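You operate a simulated robot arm through the tools that you are given. There is no shell and no other tool. Be economical: measure what you need, move in short steps, check, and stop when the job is done.

Carry out the task below with a simulated robot arm. There is one attempt and no reset: what you move stays moved.

Task
Give the purple cup 3 strokes of starter and stir it in.
Fine: park the pipe before stirring; stir with the purple-handled stick, back in its holder after; leave the other cups; the cup stays on its plate.
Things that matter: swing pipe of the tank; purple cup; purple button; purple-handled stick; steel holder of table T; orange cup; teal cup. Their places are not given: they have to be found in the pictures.

It is judged by the outcome, as a careful person would: the job done as asked, and still so three seconds after it is handed in. It fails if anything else is knocked over, pushed out of place, dropped, spilled or broken.

Robot
A 6-joint arm with a two-finger parallel gripper, fixed in place. Base frame: the origin is at the foot of the arm, x ahead of it, y to its left, z up; the work surface is at about z = 0.864. Units: m, rad, N and s.
With the tool pointing down near the work surface it reaches from about 0.24 to 0.64 m from the base axis. Its first joint turns from -1.152 to 1.152 rad. Payload 2.7 kg.
Tool frame: the origin (TCP) lies between the finger pads and is the grasp point; the fingertips stand 0.023 m ahead of it; z points along the fingers, y is the line along which they close. The gripper opens to 0.094 m. The fingers are 0.038 m wide and 0.01 m thick; the gripper's body (0.054 by 0.096 m) begins 0.039 m behind the TCP.
Orientation is that of the tool frame in the base frame, as a unit quaternion [w, x, y, z]. With the fingers straight down and closing along the base's y, the tool's x points along the base's -x, its y along +y and its z along -z.

Tools
- The arm moves only by the tool arm_command. Its argument "deltas" is one flat list of numbers, 6 for each row, row after row: the shift along the base's x, y, z in units of 50 mm (1.0 is 50 mm), then the turn, a rotation vector about the base's x, y, z in units of 4 degrees (1.0 is 4 degrees). In form: [dx, dy, dz, ax, ay, az, dx, dy, dz, ax, ay, az, ...]. A call has 1 to 20 rows; each row shifts and turns the commanded pose from where the row before left it. "gripper" is the closure in counts, from 0 (fully open) to 255 (shut), set as the call begins (left out, the last holds). A call with a number of a shift or a turn outside -1 to 1 is refused whole. Rows are played at 5 a second. More than 0.05 m and 0.15 rad between two rows, or a gripper value outside its range, and nothing of the call is played. Where a pose cannot be reached the arm comes as near as it can. A force on the tool above 40 N (or 10 N above the force at the start of the call, whichever is more), or a blocked arm, ends the call early, and 0.2 s more pass. The fingers move at their own pace (about 0.045 m/s each) and stop on an object; they squeeze with about 24 N. The grip force told is the motor's: it shows also when the fingers shut on nothing. Time passes only in rows, and 0.2 s behind the last, so rows that do not move let the fingers close. The reply holds the time, the measured pose of the TCP, the force on the tool along the base axes, the opening and the grip force, in the units named above and with some noise, and new pictures: "views" is both (left out), scene, wrist or none.
- Cameras (640 x 400 px; columns grow to the right, rows downward): "scene" is fixed at [0.063, -0.4174, 1.4179]; the picture's right is [0.87, -0.49, 0.00], its down [-0.22, -0.39, -0.89] and it looks along [0.44, 0.78, -0.45] (base axes); focal length 250 px, centre (320, 200). "wrist" rides on the gripper at [0.086, 0.016, -0.075] in the tool frame; the picture's right is [-0.18, 0.98, 0.00], its down [-0.58, -0.11, -0.81] and it looks along [-0.79, -0.15, 0.59] (tool axes); focal length 243 px, centre (320, 200).
- probe_pixels(camera, pixels): for up to 12 pixels [column, row] of the newest picture of that camera ("zoom" is the newest enlarged one), the place [x, y, z] in the base frame of the surface seen there, good to about 0.002 m. It takes no simulated time.
- inspect(camera, box): a new picture of the part [left, top, right, bottom] of that camera's present view, enlarged. It takes no simulated time.
- hand_in(): hands the job in; it is judged then, once.

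Keep the steps short. Do not move on a guess: measure, check each grasp and each placing, and mend mistakes. In all there are 80 turns and 200 pictures (those below and enlarged ones count). Leave the gripper open and the arm clear of the work at the hand-in unless told otherwise, and finish with a single line.

The tools are called after "Emit:" as a command line: name --argument value ..., lists and objects as JSON in quotes. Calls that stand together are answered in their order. arm_command: Moves the arm, as the interface text tells. Its arguments: {"type":"object","properties":{"deltas":{"type":"array","items":{"type":"number"}},"gripper":{"type":"number"},"views":{"type":"string","enum":["both","scene","wrist","none"]}},"required":["deltas"]} The other tools are called the same way: probe_pixels (camera, pixels) gives the place of the surface under pixels of a picture; inspect (camera, box) takes an enlarged picture of a part of a camera's view; hand_in () hands the job in.

At the start:

```text
clock: 0.0
ee_pos: [0.3314, -0.0043, 1.3129]
ee_rot: [0.002, 0.0, 1.0, 0.0]
contact_force: [-0.4, -0.5, 0.2]
gripper_width: 0.0938
finger_force: 0.0
```

scene: 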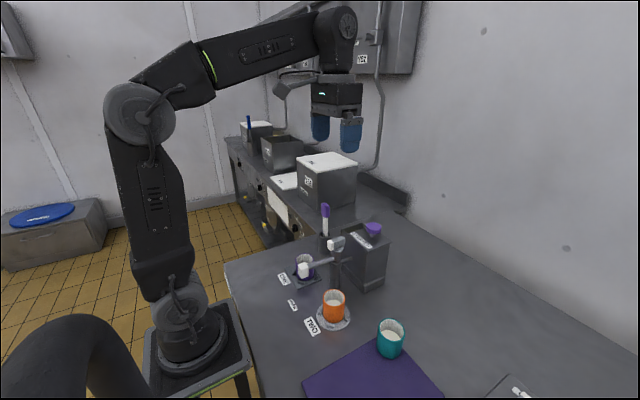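
wrist: 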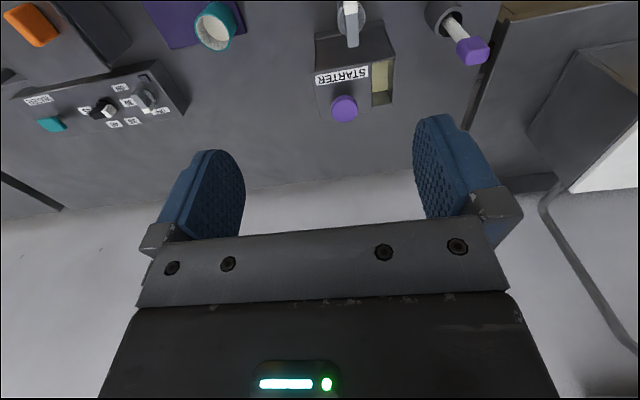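

I see the tank with the purple button near (372,230), its swing pipe near (325,265), and the cups. I'll enlarge these parts of both pictures.

Emit:
inspect --camera "scene" --box '[270, 190, 430, 290]'

Emit:
inspect --camera "scene" --box '[260, 240, 420, 340]'

Emit:
inspect --camera "wrist" --box '[300, 0, 500, 125]'

Emit:
inspect --camera "wrist" --box '[0, 0, 200, 150]'

```text
4.00 times, centred on (350, 240) of scene
```

zoom: 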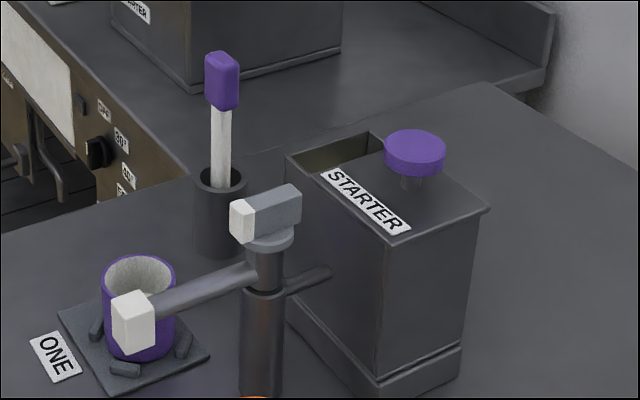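

```text
4.00 times, centred on (340, 290) of scene
```

zoom: 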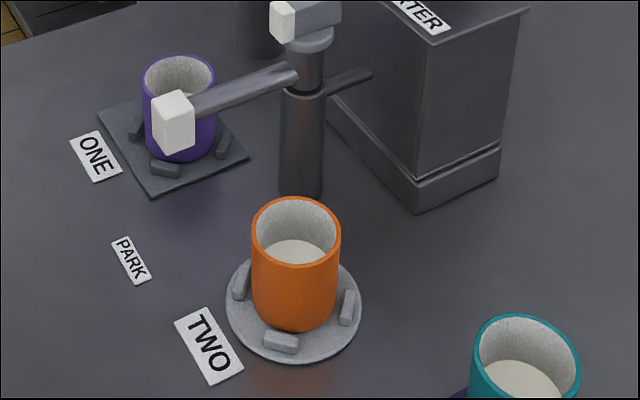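

```text
3.20 times, centred on (400, 62) of wrist
```

zoom: 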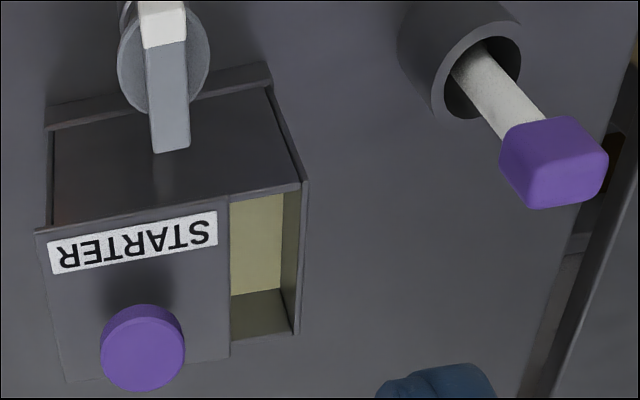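

```text
2.67 times, centred on (100, 75) of wrist
```

zoom: 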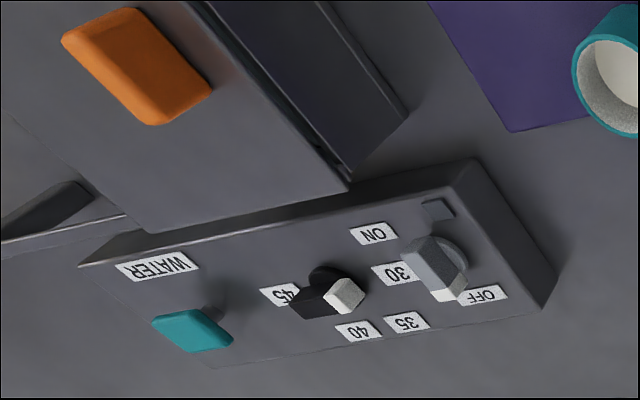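

I need positions of the pipe, cups, labels, button, stick and holder. I'll probe the current pictures.

Emit:
probe_pixels --camera "zoom" --pixels '[[320, 200]]'

Emit:
inspect --camera "scene" --box '[270, 230, 366, 290]'

```text
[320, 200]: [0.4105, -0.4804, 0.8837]
```

```text
6.67 times, centred on (318, 260) of scene
```

zoom: 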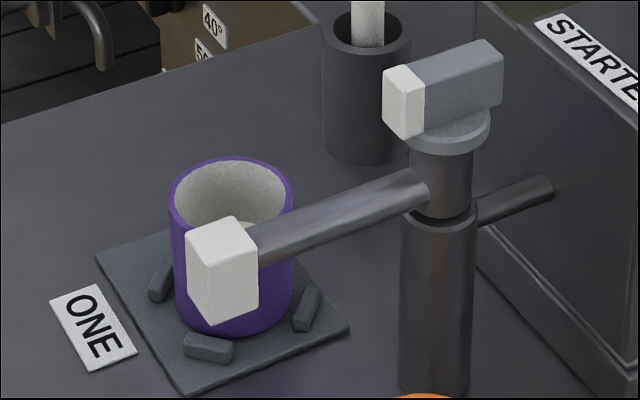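

Emit:
probe_pixels --camera "zoom" --pixels '[[215, 235], [205, 285], [240, 285], [320, 218], [415, 190], [440, 180], [400, 100], [470, 85], [490, 60], [180, 190], [285, 190], [230, 157]]'

Emit:
probe_pixels --camera "scene" --pixels '[[283, 279], [293, 305], [312, 326], [325, 210], [325, 228], [373, 228], [345, 243], [334, 293], [322, 305], [391, 322], [298, 285], [350, 285]]'

Emit:
probe_pixels --camera "wrist" --pixels '[[347, 108], [350, 10], [352, 40], [473, 52], [485, 50], [460, 35], [320, 80], [390, 60], [395, 105], [440, 20], [355, 80], [382, 85]]'

```text
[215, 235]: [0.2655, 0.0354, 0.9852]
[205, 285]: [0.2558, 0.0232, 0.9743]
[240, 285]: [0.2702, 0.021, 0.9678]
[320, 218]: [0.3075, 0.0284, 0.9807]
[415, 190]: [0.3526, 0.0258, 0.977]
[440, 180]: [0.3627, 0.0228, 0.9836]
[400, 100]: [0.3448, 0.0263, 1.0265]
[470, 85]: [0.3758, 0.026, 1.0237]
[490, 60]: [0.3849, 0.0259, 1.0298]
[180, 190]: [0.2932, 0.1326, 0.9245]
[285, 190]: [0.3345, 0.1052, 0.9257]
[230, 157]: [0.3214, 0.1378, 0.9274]
```

```text
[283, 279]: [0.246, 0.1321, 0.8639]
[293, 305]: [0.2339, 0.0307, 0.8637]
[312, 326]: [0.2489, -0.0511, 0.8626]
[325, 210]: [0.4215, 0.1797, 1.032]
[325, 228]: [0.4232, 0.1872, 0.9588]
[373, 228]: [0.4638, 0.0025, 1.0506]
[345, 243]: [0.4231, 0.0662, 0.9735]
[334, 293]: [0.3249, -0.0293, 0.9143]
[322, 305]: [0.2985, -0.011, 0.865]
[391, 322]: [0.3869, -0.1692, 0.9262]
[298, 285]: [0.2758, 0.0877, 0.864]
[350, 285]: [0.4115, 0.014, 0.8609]
```

```text
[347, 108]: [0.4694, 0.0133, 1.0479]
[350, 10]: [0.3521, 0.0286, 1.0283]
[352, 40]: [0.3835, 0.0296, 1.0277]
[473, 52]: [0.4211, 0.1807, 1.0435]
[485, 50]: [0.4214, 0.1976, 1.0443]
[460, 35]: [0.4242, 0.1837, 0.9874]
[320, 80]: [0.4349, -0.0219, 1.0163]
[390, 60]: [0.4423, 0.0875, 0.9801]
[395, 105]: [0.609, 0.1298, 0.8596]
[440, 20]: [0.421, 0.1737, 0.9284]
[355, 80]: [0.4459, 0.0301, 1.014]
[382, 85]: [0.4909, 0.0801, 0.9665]
```

The pipe's nozzle sits at about (0.263, 0.030), in line with the PARK label at (0.234, 0.031), so it is parked now. The post is at about (0.366, 0.029), with a bar knob on top at z≈1.03. The purple cup is centred at about (0.313, 0.118), the same 0.103 m from the post. I'll move above the knob to look closer.

Emit:
arm_command --deltas '[0.35, 0.33, -0.8, 0, 0, 0, 0.34, 0.33, -0.8, 0, 0, 0, 0, 0, -0.8, 0, 0, 0, 0, 0, -0.8, 0, 0, 0, 0, 0, 0, 0, 0, 0]' --gripper 100

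```text
clock: 1.2
ee_pos: [0.369, 0.0284, 1.1524]
ee_rot: [0.002, 0.0, 1.0, 0.0]
contact_force: [0.2, 0.1, -0.3]
gripper_width: 0.0573
finger_force: 0.0
```

scene: 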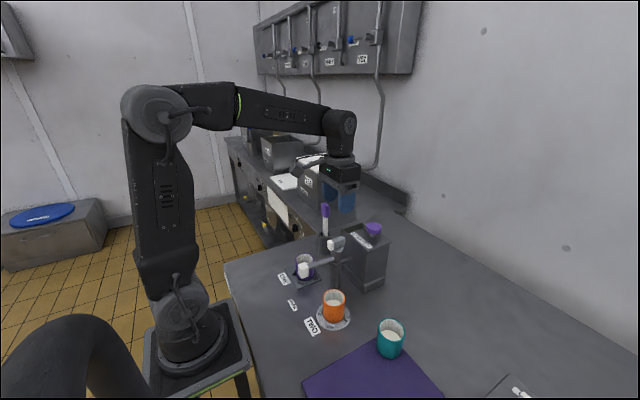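
wrist: 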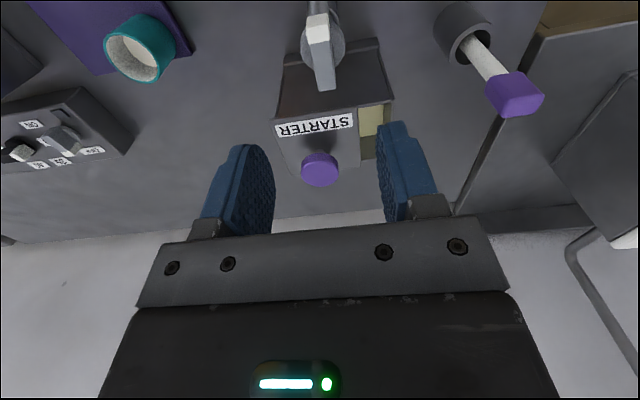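

I'm above the knob, which shows at (320,50) in the wrist view. I'll enlarge that area and measure knob, button and stick.

Emit:
inspect --camera "wrist" --box '[270, 0, 398, 80]'

Emit:
probe_pixels --camera "wrist" --pixels '[[320, 158], [306, 166], [336, 166], [320, 180], [515, 85], [490, 95], [540, 98], [505, 112], [515, 110], [488, 62], [465, 50], [440, 25]]'

```text
5.00 times, centred on (334, 40) of wrist
```

zoom: 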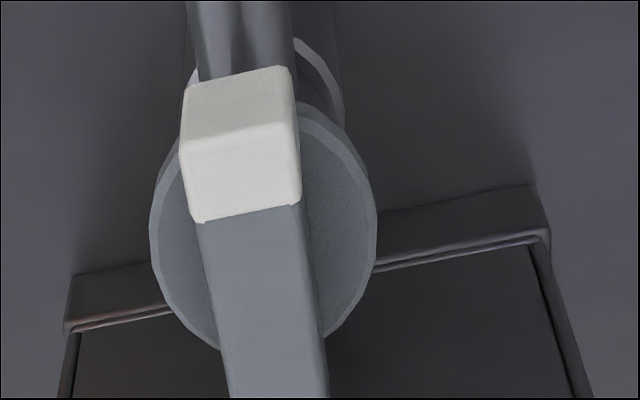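

```text
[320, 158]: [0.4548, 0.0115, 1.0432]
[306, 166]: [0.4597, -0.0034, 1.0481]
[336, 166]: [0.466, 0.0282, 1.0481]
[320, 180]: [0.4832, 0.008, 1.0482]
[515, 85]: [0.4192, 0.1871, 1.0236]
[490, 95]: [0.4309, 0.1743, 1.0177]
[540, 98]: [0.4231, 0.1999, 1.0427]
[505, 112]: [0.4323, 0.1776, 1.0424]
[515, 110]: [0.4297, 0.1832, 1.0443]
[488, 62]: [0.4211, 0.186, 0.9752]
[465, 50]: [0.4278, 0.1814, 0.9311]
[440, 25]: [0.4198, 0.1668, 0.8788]
```

Emit:
probe_pixels --camera "zoom" --pixels '[[200, 180], [285, 180], [240, 160], [210, 260], [295, 260], [240, 380], [318, 380], [160, 240], [365, 220], [335, 150], [200, 335], [345, 310]]'

Emit:
probe_pixels --camera "wrist" --pixels '[[318, 84], [333, 84], [326, 88], [300, 55], [318, 15], [300, 160], [310, 145], [340, 145], [338, 172], [303, 174]]'

```text
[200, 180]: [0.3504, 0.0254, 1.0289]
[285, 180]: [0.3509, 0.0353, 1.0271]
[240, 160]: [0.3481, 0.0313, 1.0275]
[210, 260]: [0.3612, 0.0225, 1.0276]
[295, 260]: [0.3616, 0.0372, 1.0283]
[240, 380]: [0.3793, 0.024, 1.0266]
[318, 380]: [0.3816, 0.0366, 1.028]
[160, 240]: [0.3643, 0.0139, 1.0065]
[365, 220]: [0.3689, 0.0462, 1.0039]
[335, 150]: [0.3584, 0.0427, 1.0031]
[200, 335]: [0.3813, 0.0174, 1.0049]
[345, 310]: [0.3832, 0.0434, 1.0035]
```

```text
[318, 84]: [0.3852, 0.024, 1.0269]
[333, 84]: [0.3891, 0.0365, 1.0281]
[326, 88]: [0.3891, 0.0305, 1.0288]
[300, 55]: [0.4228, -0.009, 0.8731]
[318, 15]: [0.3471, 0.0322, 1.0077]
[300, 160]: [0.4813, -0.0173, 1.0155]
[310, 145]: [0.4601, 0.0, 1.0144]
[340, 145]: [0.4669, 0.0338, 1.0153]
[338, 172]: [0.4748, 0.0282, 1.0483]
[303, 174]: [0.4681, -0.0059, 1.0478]
```

The knob bar runs x 0.347–0.391, y 0.0235–0.037, with its top at 1.028 and a disc below it at 1.004. I'll go down to TCP z≈1.034, fingertips just above the disc, with the fingers straddling the bar.

Emit:
arm_command --deltas '[0, 0.03, -0.6, 0, 0, 0, 0, 0, -0.6, 0, 0, 0, 0, 0, -0.6, 0, 0, 0, 0, 0, -0.4, 0, 0, 0, 0, 0, -0.18, 0, 0, 0, 0, 0, 0, 0, 0, 0]' --gripper 100

```text
clock: 2.6
ee_pos: [0.3675, 0.0306, 1.0325]
ee_rot: [0.001, 0.0, 1.0, -0.001]
contact_force: [0.9, 0.0, -0.1]
gripper_width: 0.0573
finger_force: 0.0
```

scene: 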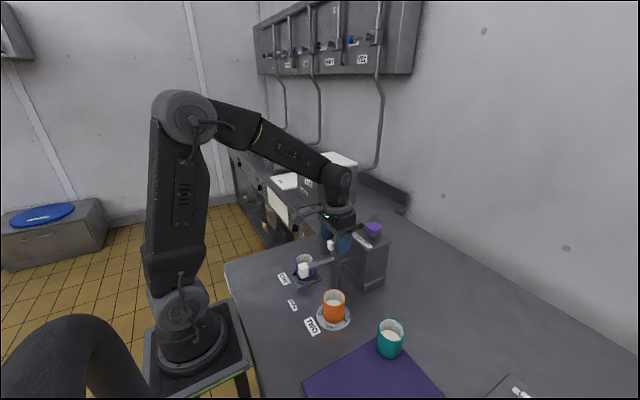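
wrist: 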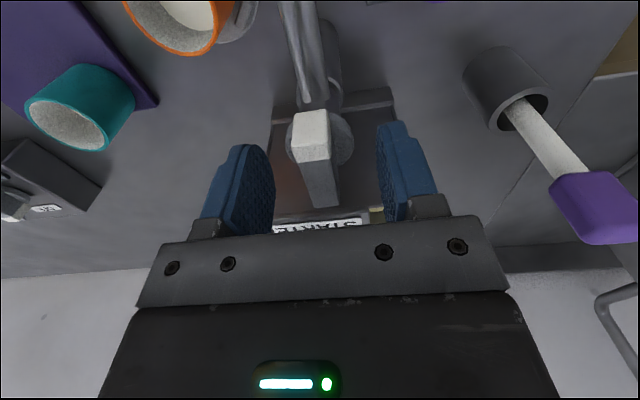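

The bar lies between the fingers and nothing is touching. I'll close on it.

Emit:
arm_command --deltas '[0, 0, 0, 0, 0, 0, 0, 0, 0, 0, 0, 0, 0, 0, 0, 0, 0, 0, 0, 0, 0, 0, 0, 0]' --gripper 255

```text
clock: 3.6
ee_pos: [0.3664, 0.0303, 1.0337]
ee_rot: [0.001, 0.0, 1.0, -0.001]
contact_force: [0.2, -10.4, -0.5]
gripper_width: 0.0158
finger_force: 44.7
```

scene: 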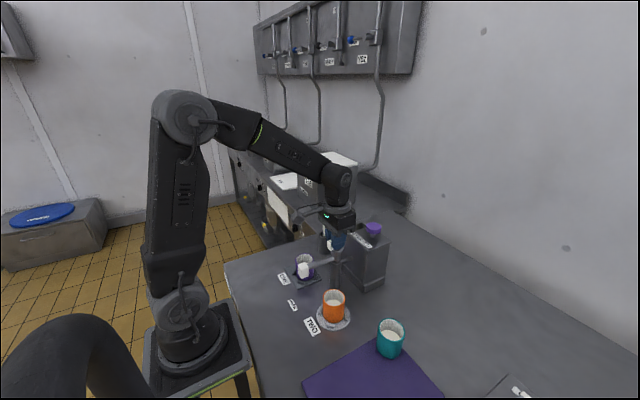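
wrist: 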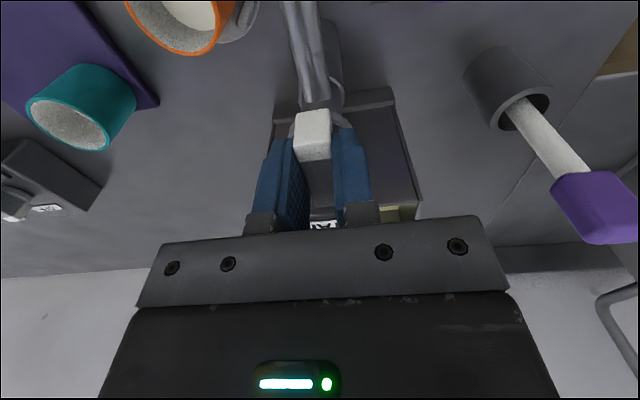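

Gripped at 0.0158 m, with a slight sideways pull. I'll ease that by 1 mm and try a 16° turn, clockwise seen from above, towards the purple cup.

Emit:
arm_command --deltas '[0, -0.02, 0, 0, 0, 0, 0, 0, 0, 0, 0, -1, 0, 0, 0, 0, 0, -1, 0, 0, 0, 0, 0, -1, 0, 0, 0, 0, 0, -1, 0, 0, 0, 0, 0, 0]'

```text
clock: 5.0
ee_pos: [0.3666, 0.0302, 1.0331]
ee_rot: [0.002, 0.139, 0.99, 0.001]
contact_force: [-0.9, 26.1, 4.4]
gripper_width: 0.0157
finger_force: 44.9
```

scene: 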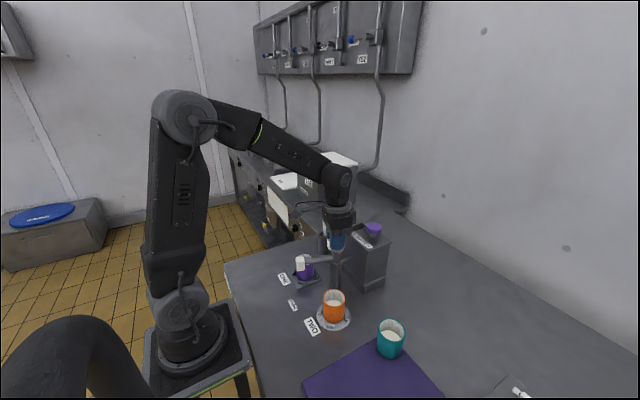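
wrist: 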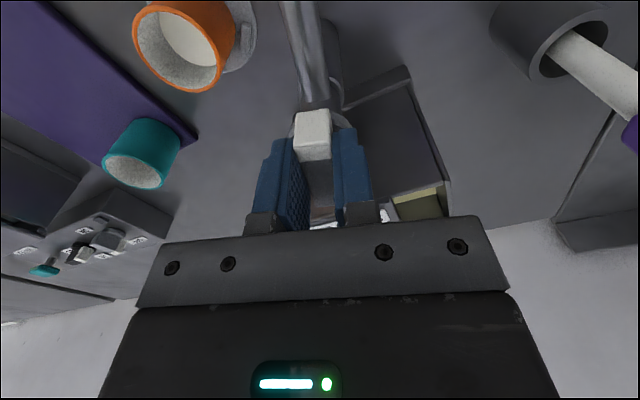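

The pipe turns with the gripper. There is a 26 N side load in +y because my turning centre is slightly off the post. I'll correct by +1.7 mm in y and continue turning while following the arc.

Emit:
arm_command --deltas '[0, 0.035, 0, 0, 0, 0, 0.002, 0.003, 0, 0, 0, -1, 0.002, 0.003, 0, 0, 0, -1, 0.002, 0.003, 0, 0, 0, -1, 0.002, 0.003, 0, 0, 0, -1, 0.002, 0.003, 0, 0, 0, -1, 0, 0, 0, 0, 0, 0]' --views "scene"

```text
clock: 6.6
ee_pos: [0.3664, 0.0334, 1.034]
ee_rot: [0.002, 0.31, 0.951, -0.001]
contact_force: [2.1, 25.3, -0.2]
gripper_width: 0.0161
finger_force: 45.0
```

scene: 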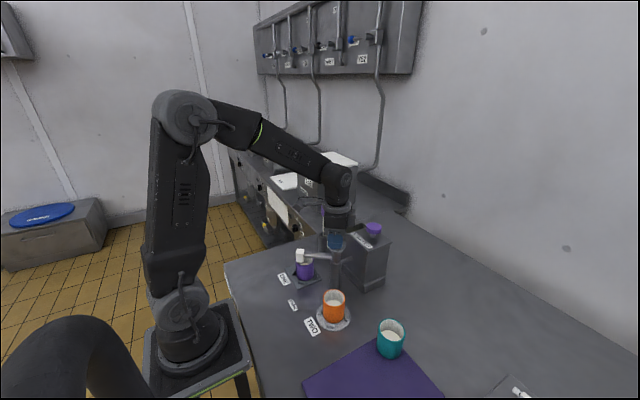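

The turn is at 36° and the nozzle is approaching the purple cup. The side load holds at 25 N, so I'll shift 1.5 mm more in +y and turn another 21°.

Emit:
arm_command --deltas '[0, 0.03, 0, 0, 0, 0, 0.01, 0.003, 0, 0, 0, -1, 0.01, 0.003, 0, 0, 0, -1, 0.01, 0.003, 0, 0, 0, -1, 0.01, 0.003, 0, 0, 0, -1, 0.01, 0.003, 0, 0, 0, -1, 0, 0, 0, 0, 0, -0.2, 0, 0, 0, 0, 0, 0]'

Emit:
inspect --camera "scene" --box '[270, 230, 366, 290]'

```text
clock: 8.4
ee_pos: [0.3678, 0.0318, 1.033]
ee_rot: [0.0, 0.474, 0.88, -0.004]
contact_force: [-11.7, -4.2, 10.9]
gripper_width: 0.0164
finger_force: 45.7
```

scene: 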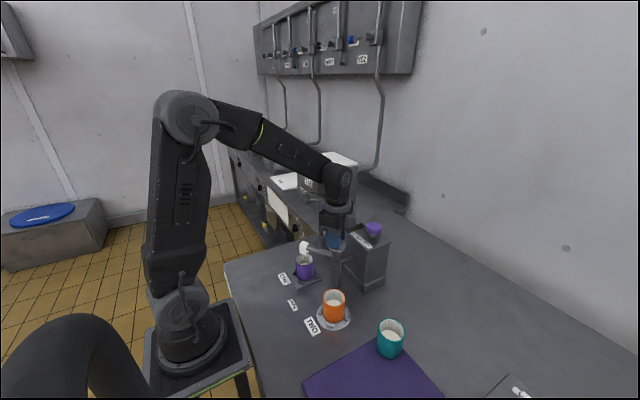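
wrist: 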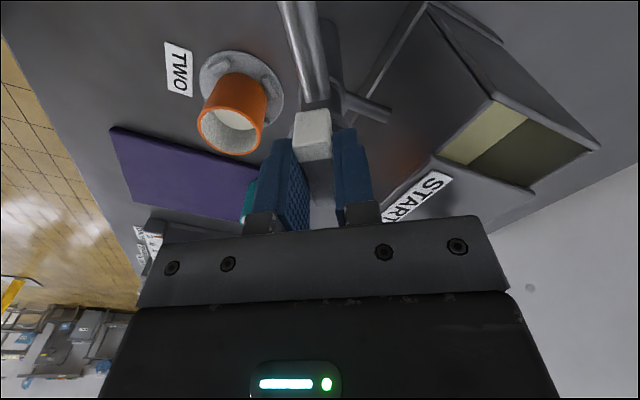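

```text
6.67 times, centred on (318, 260) of scene
```

zoom: 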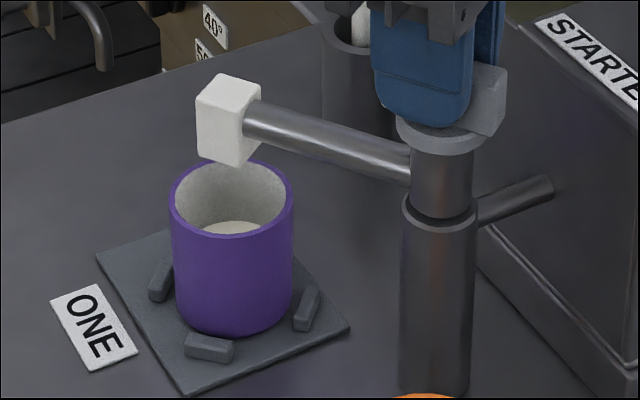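

Emit:
probe_pixels --camera "zoom" --pixels '[[230, 88], [205, 88], [255, 92], [222, 77], [235, 100], [215, 135], [245, 140], [175, 195], [290, 195], [230, 233], [330, 130], [172, 210]]'

```text
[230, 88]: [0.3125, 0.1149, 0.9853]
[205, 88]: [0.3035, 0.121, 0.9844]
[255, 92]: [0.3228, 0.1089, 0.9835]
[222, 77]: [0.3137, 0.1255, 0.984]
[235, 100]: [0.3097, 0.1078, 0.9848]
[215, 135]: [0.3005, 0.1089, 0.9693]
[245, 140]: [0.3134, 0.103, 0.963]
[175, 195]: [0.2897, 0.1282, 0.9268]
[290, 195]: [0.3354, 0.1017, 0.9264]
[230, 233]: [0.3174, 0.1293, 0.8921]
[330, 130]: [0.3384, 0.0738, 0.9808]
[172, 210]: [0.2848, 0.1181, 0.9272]
```

The nozzle's top centre is at about (0.3125, 0.1155) and the cup's centre at about (0.3125, 0.115), so it's aligned. I'll open a little and rise straight up.

Emit:
arm_command --deltas '[0, 0, 0, 0, 0, 0, 0, 0, 0, 0, 0, 0]' --gripper 160 --views "none"

Emit:
arm_command --deltas '[0, 0, 0.4, 0, 0, 0, 0, 0, 0.8, 0, 0, 0, 0, 0, 0.8, 0, 0, 0, 0, 0, 0, 0, 0, 0]' --views "scene"

Emit:
inspect --camera "scene" --box '[270, 230, 366, 290]'

```text
clock: 9.0
ee_pos: [0.3686, 0.0342, 1.0345]
ee_rot: [0.002, 0.476, 0.88, -0.001]
contact_force: [0.9, 0.1, 0.0]
gripper_width: 0.0352
finger_force: 0.2
```

```text
clock: 10.0
ee_pos: [0.37, 0.0338, 1.1356]
ee_rot: [0.002, 0.475, 0.88, -0.002]
contact_force: [-0.8, -0.3, 0.6]
gripper_width: 0.0352
finger_force: 0.0
```

scene: 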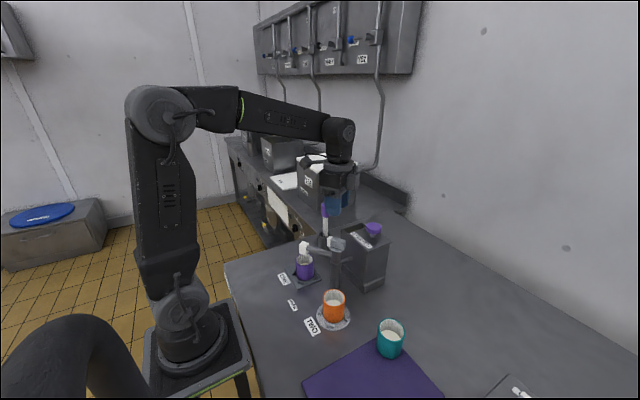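

```text
6.67 times, centred on (318, 260) of scene
```

zoom: 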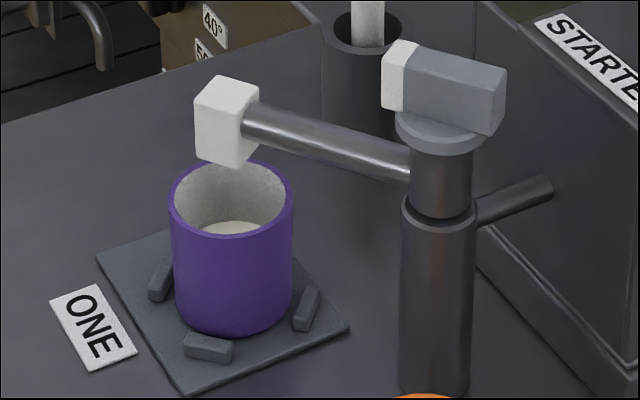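

The pipe stays over the purple cup. The button's centre is at (0.4695, 0.0113), top z≈1.048. I'll shut the fingers and go above it.

Emit:
arm_command --deltas '[0.66, -0.15, 0, 0, 0, 0, 0.66, -0.15, 0, 0, 0, 0, 0.66, -0.15, 0, 0, 0, 0, 0, 0, -0.7, 0, 0, 0, 0, 0, 0, 0, 0, 0]' --gripper 255

Emit:
inspect --camera "scene" --box '[322, 190, 418, 250]'

```text
clock: 11.2
ee_pos: [0.4699, 0.0108, 1.0979]
ee_rot: [0.001, 0.476, 0.879, -0.002]
contact_force: [0.1, 0.4, -0.1]
gripper_width: 0.0001
finger_force: 23.3
```

scene: 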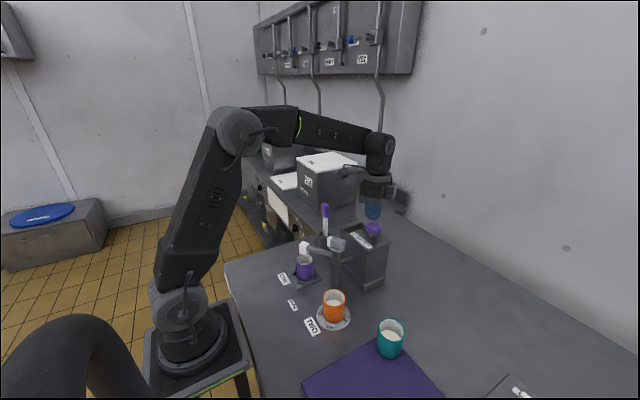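
wrist: 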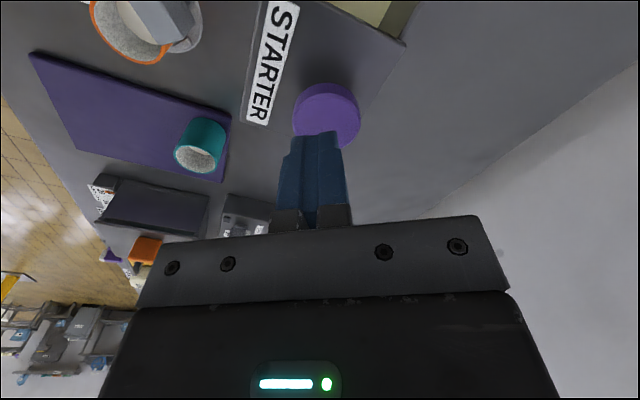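

```text
6.67 times, centred on (370, 220) of scene
```

zoom: 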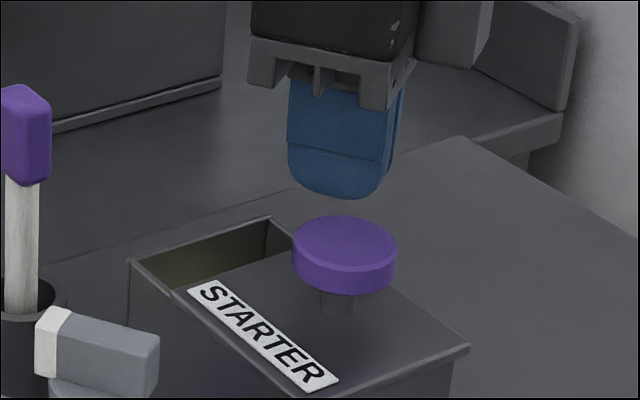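

The shut fingers are centred over the button, and its stem leaves about 20 mm of travel. I'll make the first press down in small steps and look at the force.

Emit:
arm_command --deltas '[0, 0, -0.4, 0, 0, 0, 0, 0, -0.1, 0, 0, 0, 0, 0, -0.1, 0, 0, 0, 0, 0, -0.1, 0, 0, 0, 0, 0, -0.1, 0, 0, 0, 0, 0, -0.1, 0, 0, 0, 0, 0, 0, 0, 0, 0]' --views "none"

Emit:
inspect --camera "scene" --box '[322, 190, 418, 250]'

Emit:
inspect --camera "scene" --box '[270, 230, 366, 290]'

```text
clock: 12.8
ee_pos: [0.468, 0.0124, 1.0555]
ee_rot: [0.003, 0.475, 0.88, -0.001]
contact_force: [-5.2, 2.1, 21.5]
gripper_width: 0.0
finger_force: 23.8
```

```text
6.67 times, centred on (370, 220) of scene
```

zoom: 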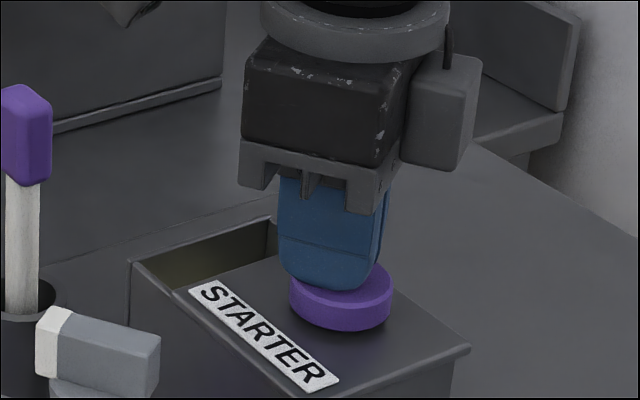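

```text
6.67 times, centred on (318, 260) of scene
```

zoom: 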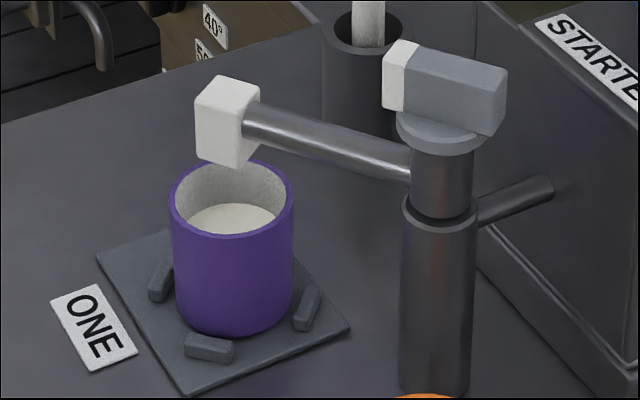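

The cup's level has already risen, so starter flows. Force is 21.5 N; I'll press slightly more to make sure the stroke is full.

Emit:
arm_command --deltas '[0, 0, -0.06, 0, 0, 0, 0, 0, -0.06, 0, 0, 0, 0, 0, 0, 0, 0, 0]' --views "none"

Emit:
inspect --camera "scene" --box '[270, 230, 366, 290]'

Emit:
probe_pixels --camera "zoom" --pixels '[[230, 220], [230, 228]]'

```text
clock: 13.3
ee_pos: [0.4709, 0.0104, 1.0566]
ee_rot: [0.005, 0.475, 0.88, 0.001]
contact_force: [-7.0, 1.1, 17.6]
gripper_width: 0.0
finger_force: 24.1
stopped in row 2: the force on the tool passed its limit (the readings are from after the stop); the commanded pose is now the measured one
```

```text
6.67 times, centred on (318, 260) of scene
```

zoom: 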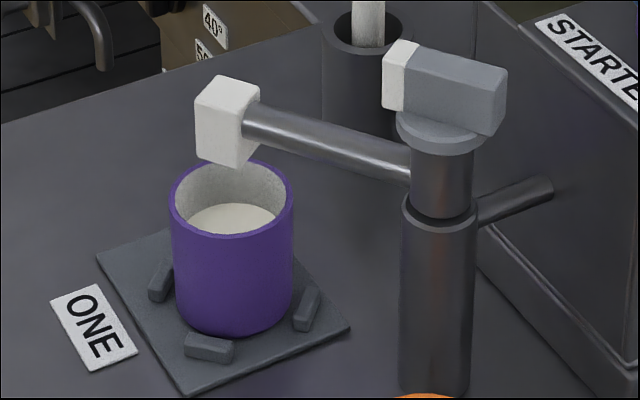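

```text
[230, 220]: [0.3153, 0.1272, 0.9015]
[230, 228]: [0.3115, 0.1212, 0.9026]
```

Fully pressed: a hard stop at TCP z≈1.056. The level rose from 0.892 to 0.902. I'll let the button up, confirm it has returned, and check the level again.

Emit:
arm_command --deltas '[0, 0, 0.3, 0, 0, 0, 0, 0, 0.3, 0, 0, 0, 0, 0, 0, 0, 0, 0]' --views "none"

Emit:
inspect --camera "scene" --box '[270, 190, 430, 290]'

Emit:
probe_pixels --camera "zoom" --pixels '[[138, 290], [140, 296], [395, 153]]'

```text
clock: 14.1
ee_pos: [0.469, 0.0124, 1.0816]
ee_rot: [0.002, 0.475, 0.88, 0.0]
contact_force: [-0.6, -0.1, 0.2]
gripper_width: 0.0
finger_force: 24.1
```

```text
4.00 times, centred on (350, 240) of scene
```

zoom: 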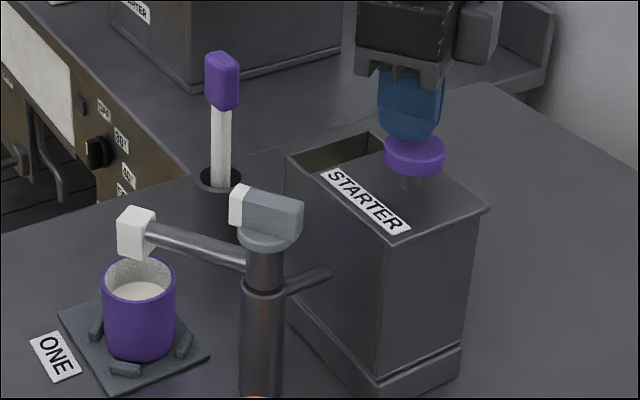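

```text
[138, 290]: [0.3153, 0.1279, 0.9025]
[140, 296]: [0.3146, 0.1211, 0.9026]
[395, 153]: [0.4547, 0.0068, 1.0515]
```

The button is fully up and the level holds at 0.9025. Now the second stroke.

Emit:
arm_command --deltas '[0, 0, -0.15, 0, 0, 0, 0, 0, -0.1, 0, 0, 0, 0, 0, -0.1, 0, 0, 0, 0, 0, -0.1, 0, 0, 0, 0, 0, -0.08, 0, 0, 0, 0, 0, -0.05, 0, 0, 0, 0, 0, 0, 0, 0, 0]' --views "none"

Emit:
arm_command --deltas '[0, 0, 0.3, 0, 0, 0, 0, 0, 0.3, 0, 0, 0, 0, 0, 0, 0, 0, 0]' --views "none"

Emit:
inspect --camera "scene" --box '[270, 190, 430, 290]'

Emit:
probe_pixels --camera "zoom" --pixels '[[138, 290], [140, 285], [395, 153]]'

```text
clock: 15.7
ee_pos: [0.4693, 0.0118, 1.0561]
ee_rot: [0.004, 0.475, 0.88, 0.001]
contact_force: [-0.4, 4.1, 17.2]
gripper_width: 0.0
finger_force: 23.7
```

```text
clock: 16.5
ee_pos: [0.4688, 0.0113, 1.0843]
ee_rot: [0.003, 0.475, 0.88, -0.001]
contact_force: [-0.9, 0.7, 0.0]
gripper_width: 0.0
finger_force: 23.8
```

```text
4.00 times, centred on (350, 240) of scene
```

zoom: 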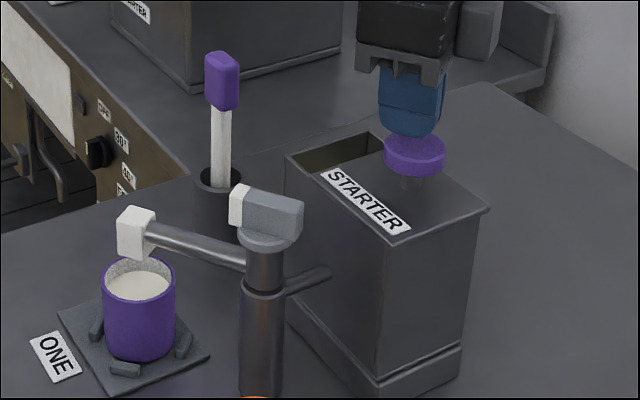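

```text
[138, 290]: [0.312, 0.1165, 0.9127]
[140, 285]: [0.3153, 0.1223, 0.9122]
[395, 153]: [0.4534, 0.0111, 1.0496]
```

The second stroke also added 10 mm (level 0.9125), so each press gives one even stroke. The button is up again. Now the third.

Emit:
arm_command --deltas '[0, 0, -0.18, 0, 0, 0, 0, 0, -0.1, 0, 0, 0, 0, 0, -0.1, 0, 0, 0, 0, 0, -0.1, 0, 0, 0, 0, 0, -0.08, 0, 0, 0, 0, 0, -0.05, 0, 0, 0, 0, 0, 0, 0, 0, 0]' --views "none"

Emit:
arm_command --deltas '[0, 0, 0.4, 0, 0, 0, 0, 0, 0.6, 0, 0, 0, 0, 0, 0.1, 0, 0, 0, 0, 0, 0, 0, 0, 0]' --views "none"

Emit:
inspect --camera "scene" --box '[270, 190, 430, 290]'

Emit:
probe_pixels --camera "zoom" --pixels '[[138, 284], [150, 278], [138, 292], [103, 280], [176, 275], [140, 302]]'

```text
clock: 18.1
ee_pos: [0.4699, 0.0112, 1.0555]
ee_rot: [0.005, 0.474, 0.88, 0.001]
contact_force: [-4.1, 0.0, 23.8]
gripper_width: 0.0
finger_force: 24.3
```

```text
clock: 19.1
ee_pos: [0.4693, 0.0112, 1.1087]
ee_rot: [0.002, 0.475, 0.88, 0.0]
contact_force: [-0.8, 0.1, 0.5]
gripper_width: 0.0003
finger_force: 23.8
```

```text
4.00 times, centred on (350, 240) of scene
```

zoom: 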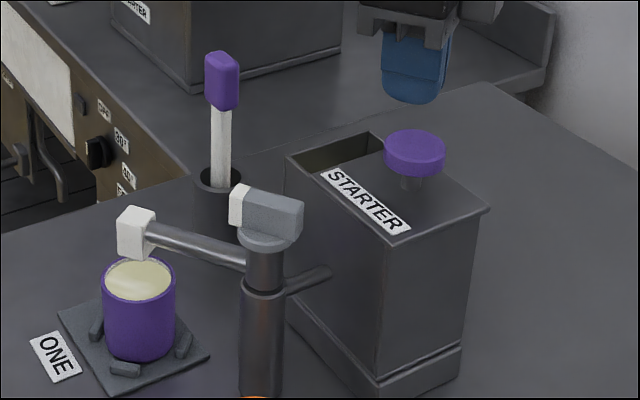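

```text
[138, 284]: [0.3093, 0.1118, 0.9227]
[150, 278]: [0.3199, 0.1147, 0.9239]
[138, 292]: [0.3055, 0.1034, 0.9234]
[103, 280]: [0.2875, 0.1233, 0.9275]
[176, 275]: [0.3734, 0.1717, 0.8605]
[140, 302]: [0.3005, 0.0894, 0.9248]
```

Three strokes are in (level ≈0.923, rim ≈0.927). Next I'll park the pipe: back over the knob, same orientation, fingers slightly open.

Emit:
arm_command --deltas '[-0.67, 0.13, 0, 0, 0, 0, -0.67, 0.13, 0, 0, 0, 0, -0.66, 0.12, 0, 0, 0, 0, 0, 0, 0, 0, 0, 0]' --gripper 150

Emit:
inspect --camera "wrist" --box '[240, 20, 400, 120]'

```text
clock: 20.1
ee_pos: [0.3687, 0.0292, 1.1085]
ee_rot: [0.003, 0.475, 0.88, 0.0]
contact_force: [0.2, 0.1, -0.3]
gripper_width: 0.0386
finger_force: 0.1
```

scene: 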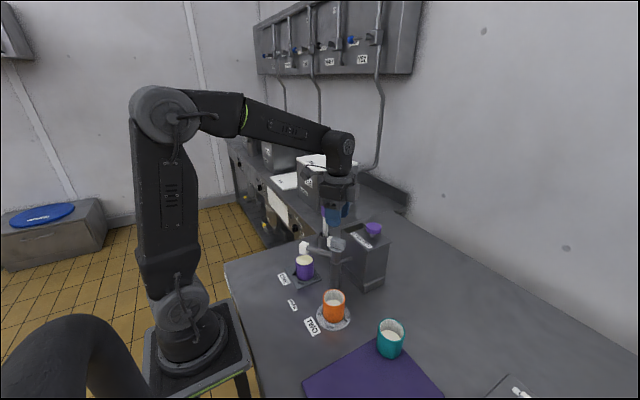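
wrist: 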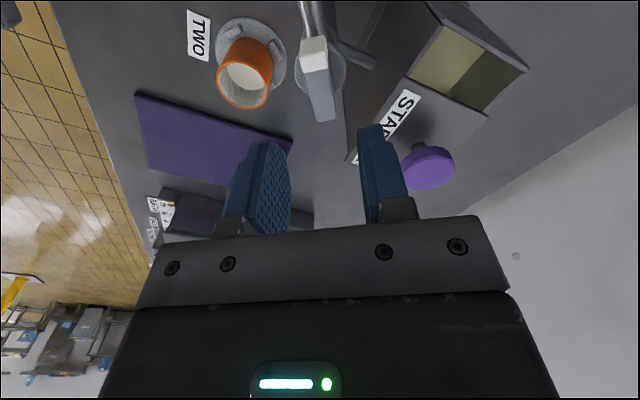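

```text
4.00 times, centred on (320, 70) of wrist
```

zoom: 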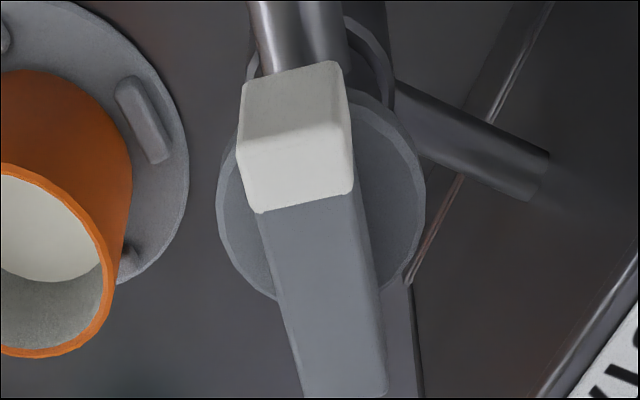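

The knob is in line between the fingers. I'll go down to z≈1.034 and grip.

Emit:
arm_command --deltas '[0, 0.01, -0.5, 0, 0, 0, 0, 0, -0.5, 0, 0, 0, 0, 0, -0.3, 0, 0, 0, 0, 0, -0.18, 0, 0, 0, 0, 0, 0, 0, 0, 0]' --views "wrist"

Emit:
arm_command --deltas '[0, 0, 0, 0, 0, 0, 0, 0, 0, 0, 0, 0, 0, 0, 0, 0, 0, 0]' --gripper 255 --views "none"

```text
clock: 21.3
ee_pos: [0.3697, 0.0297, 1.0343]
ee_rot: [0.003, 0.475, 0.88, 0.0]
contact_force: [-0.4, -0.8, 0.2]
gripper_width: 0.0388
finger_force: 0.0
```

wrist: 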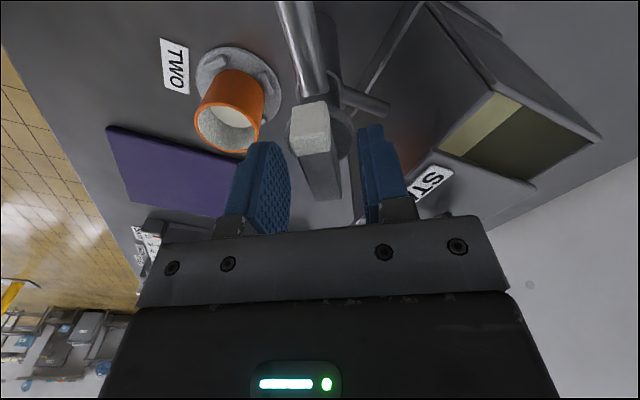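

```text
clock: 22.1
ee_pos: [0.3695, 0.0305, 1.0346]
ee_rot: [0.005, 0.474, 0.881, 0.0]
contact_force: [-1.4, -1.7, -1.5]
gripper_width: 0.0165
finger_force: 45.2
```

Gripped with almost no side load. I'll turn back 57° to PARK, in two parts.

Emit:
arm_command --deltas '[0, 0, 0, 0, 0, 1, 0, 0, 0, 0, 0, 1, 0, 0, 0, 0, 0, 1, 0, 0, 0, 0, 0, 1, 0, 0, 0, 0, 0, 1, 0, 0, 0, 0, 0, 1, 0, 0, 0, 0, 0, 1]' --views "none"

Emit:
arm_command --deltas '[0, 0, 0, 0, 0, 1, 0, 0, 0, 0, 0, 1, 0, 0, 0, 0, 0, 1, 0, 0, 0, 0, 0, 1, 0, 0, 0, 0, 0, 1, 0, 0, 0, 0, 0, 1, 0, 0, 0, 0, 0, 1, 0, 0, 0, 0, 0, 0]' --views "scene"

Emit:
inspect --camera "scene" --box '[270, 230, 366, 290]'

Emit:
probe_pixels --camera "zoom" --pixels '[[215, 235], [205, 285], [240, 285], [320, 218]]'

```text
clock: 23.7
ee_pos: [0.3705, 0.03, 1.0352]
ee_rot: [0.003, 0.247, 0.969, 0.0]
contact_force: [3.9, -1.0, -19.5]
gripper_width: 0.016
finger_force: 44.7
```

```text
clock: 25.5
ee_pos: [0.3696, 0.0308, 1.0354]
ee_rot: [0.003, 0.006, 1.0, 0.002]
contact_force: [8.2, -0.3, -30.5]
gripper_width: 0.0159
finger_force: 45.2
```

scene: 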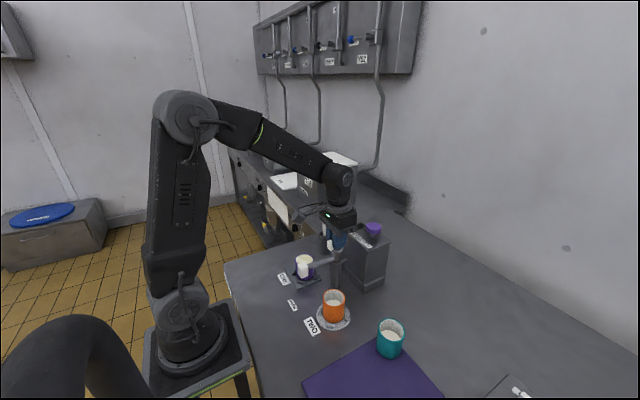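

```text
6.67 times, centred on (318, 260) of scene
```

zoom: 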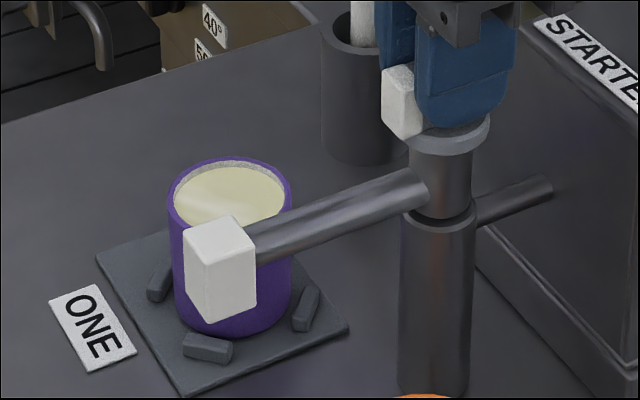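

```text
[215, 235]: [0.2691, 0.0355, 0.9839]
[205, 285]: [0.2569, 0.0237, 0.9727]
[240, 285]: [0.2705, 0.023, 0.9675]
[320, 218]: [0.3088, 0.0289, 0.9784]
```

The pipe is back at PARK, within about 0.6° of where it started. I'll add that bit, release and rise.

Emit:
arm_command --deltas '[0, 0, 0, 0, 0, 0.2, 0, 0, 0, 0, 0, 0]' --views "none"

Emit:
arm_command --deltas '[0, 0, 0, 0, 0, 0, 0, 0, 0, 0, 0, 0, 0, 0, 0, 0, 0, 0]' --gripper 120 --views "none"

Emit:
arm_command --deltas '[0, 0, 0.4, 0, 0, 0, 0, 0, 0.8, 0, 0, 0, 0, 0, 0.8, 0, 0, 0, 0, 0, 0.4, 0, 0, 0, 0, 0, 0, 0, 0, 0]'

Emit:
inspect --camera "wrist" --box '[420, 0, 580, 100]'

Emit:
inspect --camera "scene" --box '[270, 190, 366, 250]'

```text
clock: 26.1
ee_pos: [0.3706, 0.03, 1.0335]
ee_rot: [0.002, -0.001, 1.0, 0.002]
contact_force: [6.6, -0.6, -32.2]
gripper_width: 0.0158
finger_force: 44.8
```

```text
clock: 26.9
ee_pos: [0.3696, 0.0301, 1.0354]
ee_rot: [0.004, -0.002, 1.0, 0.003]
contact_force: [0.2, 0.2, -0.4]
gripper_width: 0.0498
finger_force: 0.0
```

```text
clock: 28.1
ee_pos: [0.3686, 0.03, 1.1555]
ee_rot: [0.003, -0.001, 1.0, 0.002]
contact_force: [-0.8, 0.9, -0.5]
gripper_width: 0.0498
finger_force: 0.0
```

scene: 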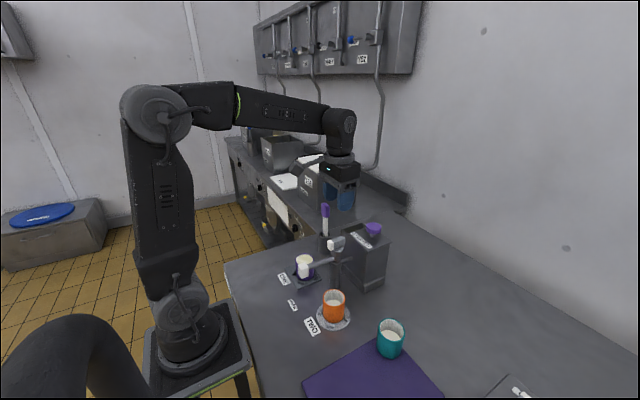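
wrist: 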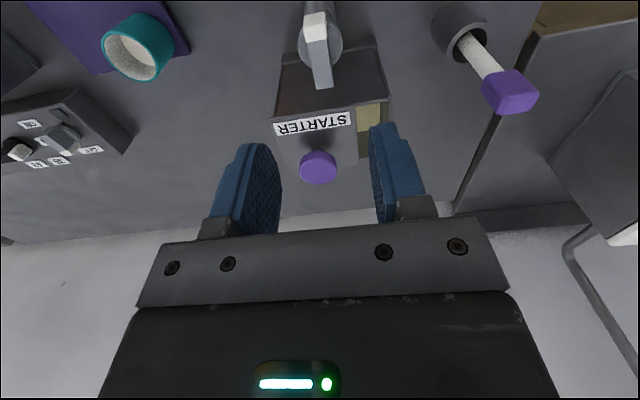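

```text
4.00 times, centred on (500, 50) of wrist
```

zoom: 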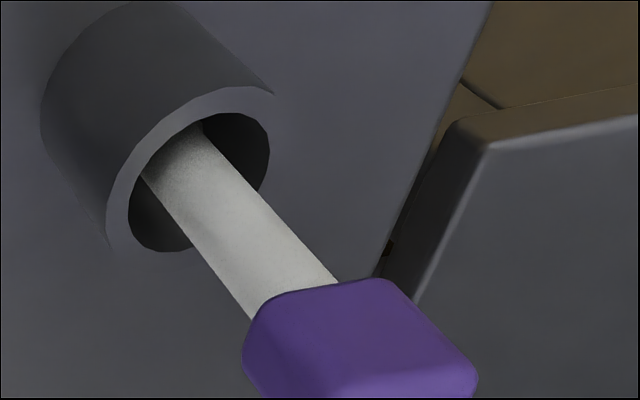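

```text
6.67 times, centred on (318, 220) of scene
```

zoom: 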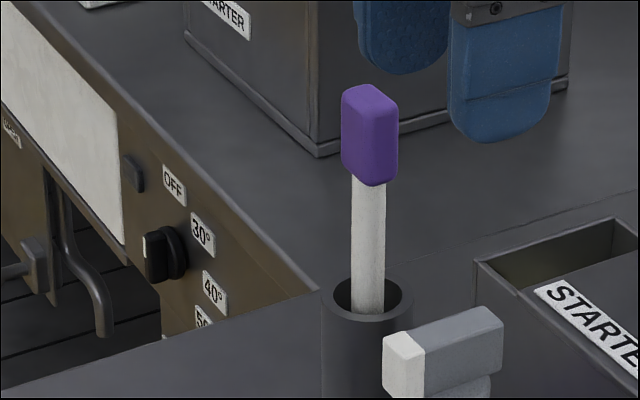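

Parked. Now the stick: I'll measure its handle, shaft and the holder rim from the scene zoom.

Emit:
probe_pixels --camera "zoom" --pixels '[[370, 93], [345, 97], [394, 105], [350, 140], [385, 150], [360, 178], [384, 180], [366, 210], [368, 290], [328, 300], [410, 300], [370, 320]]'

Emit:
probe_pixels --camera "wrist" --pixels '[[490, 82], [515, 74], [534, 92], [503, 110], [510, 92], [470, 45], [485, 68], [447, 52], [487, 30], [460, 38], [480, 22], [520, 105]]'

```text
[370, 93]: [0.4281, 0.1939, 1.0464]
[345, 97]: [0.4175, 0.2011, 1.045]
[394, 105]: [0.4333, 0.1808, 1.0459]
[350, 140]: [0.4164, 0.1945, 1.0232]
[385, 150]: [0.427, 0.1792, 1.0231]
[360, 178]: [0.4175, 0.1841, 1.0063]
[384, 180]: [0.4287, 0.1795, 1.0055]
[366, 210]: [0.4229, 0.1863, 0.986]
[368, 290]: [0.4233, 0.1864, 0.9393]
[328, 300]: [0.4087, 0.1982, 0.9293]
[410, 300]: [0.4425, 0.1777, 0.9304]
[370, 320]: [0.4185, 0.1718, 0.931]
```

```text
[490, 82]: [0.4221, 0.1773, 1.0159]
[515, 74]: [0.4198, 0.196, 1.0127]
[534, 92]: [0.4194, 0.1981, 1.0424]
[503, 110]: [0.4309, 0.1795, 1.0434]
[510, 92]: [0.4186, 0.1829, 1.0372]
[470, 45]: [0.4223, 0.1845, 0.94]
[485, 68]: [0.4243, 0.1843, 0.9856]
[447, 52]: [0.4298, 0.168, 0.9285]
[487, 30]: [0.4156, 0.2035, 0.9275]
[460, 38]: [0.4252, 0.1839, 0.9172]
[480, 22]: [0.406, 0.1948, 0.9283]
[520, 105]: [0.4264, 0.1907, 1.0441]
```

The handle spans about x 0.419–0.434, y 0.178–0.201, z 1.005–1.046. The holder is centred at (0.4256, 0.188) with its rim at 0.929, so the stick stands upright. I'll move above the handle and check what lies around it.

Emit:
arm_command --deltas '[0.29, 0.8, 0, 0, 0, 0, 0.29, 0.8, 0, 0, 0, 0, 0.29, 0.8, 0, 0, 0, 0, 0.27, 0.79, 0, 0, 0, 0, 0, 0, -0.6, 0, 0, 0, 0, 0, 0, 0, 0, 0]' --gripper 80

Emit:
probe_pixels --camera "scene" --pixels '[[301, 185], [320, 200], [355, 165], [327, 165]]'

Emit:
inspect --camera "wrist" --box '[240, 60, 400, 160]'

```text
clock: 29.5
ee_pos: [0.4281, 0.1911, 1.1254]
ee_rot: [0.003, -0.001, 1.0, 0.001]
contact_force: [0.5, 0.2, 0.7]
gripper_width: 0.0643
finger_force: 0.0
```

scene: 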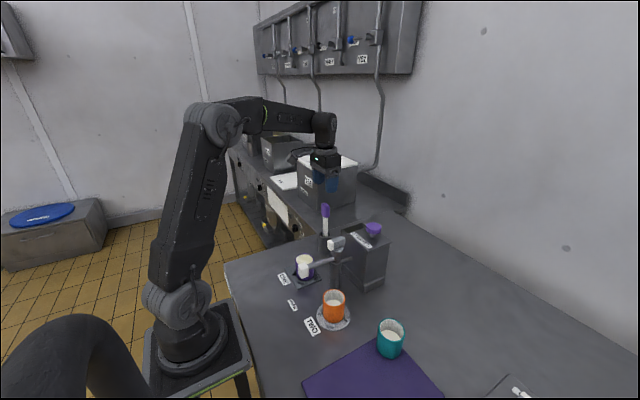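
wrist: 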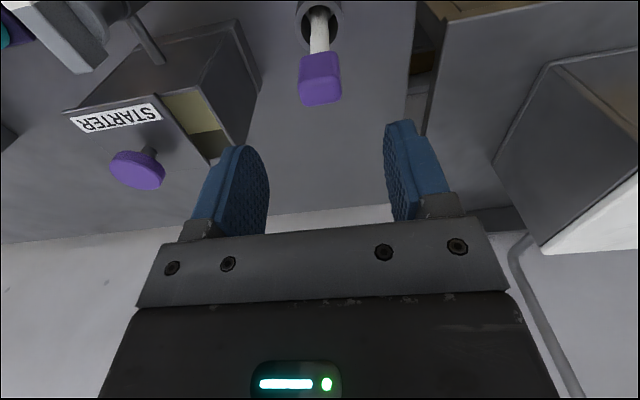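

```text
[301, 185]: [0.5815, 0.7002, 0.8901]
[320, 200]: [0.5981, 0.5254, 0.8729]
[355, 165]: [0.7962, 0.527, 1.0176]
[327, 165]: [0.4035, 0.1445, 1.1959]
```

```text
4.00 times, centred on (320, 110) of wrist
```

zoom: 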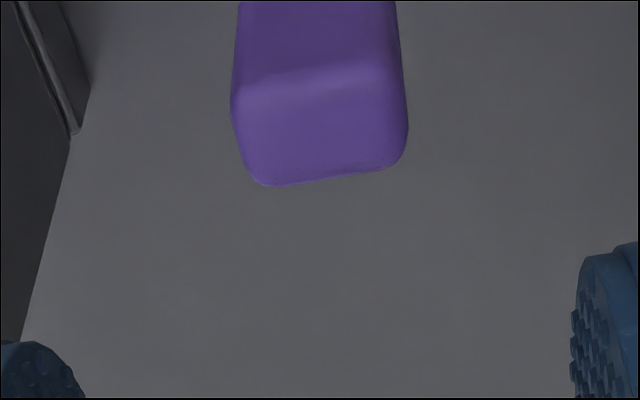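

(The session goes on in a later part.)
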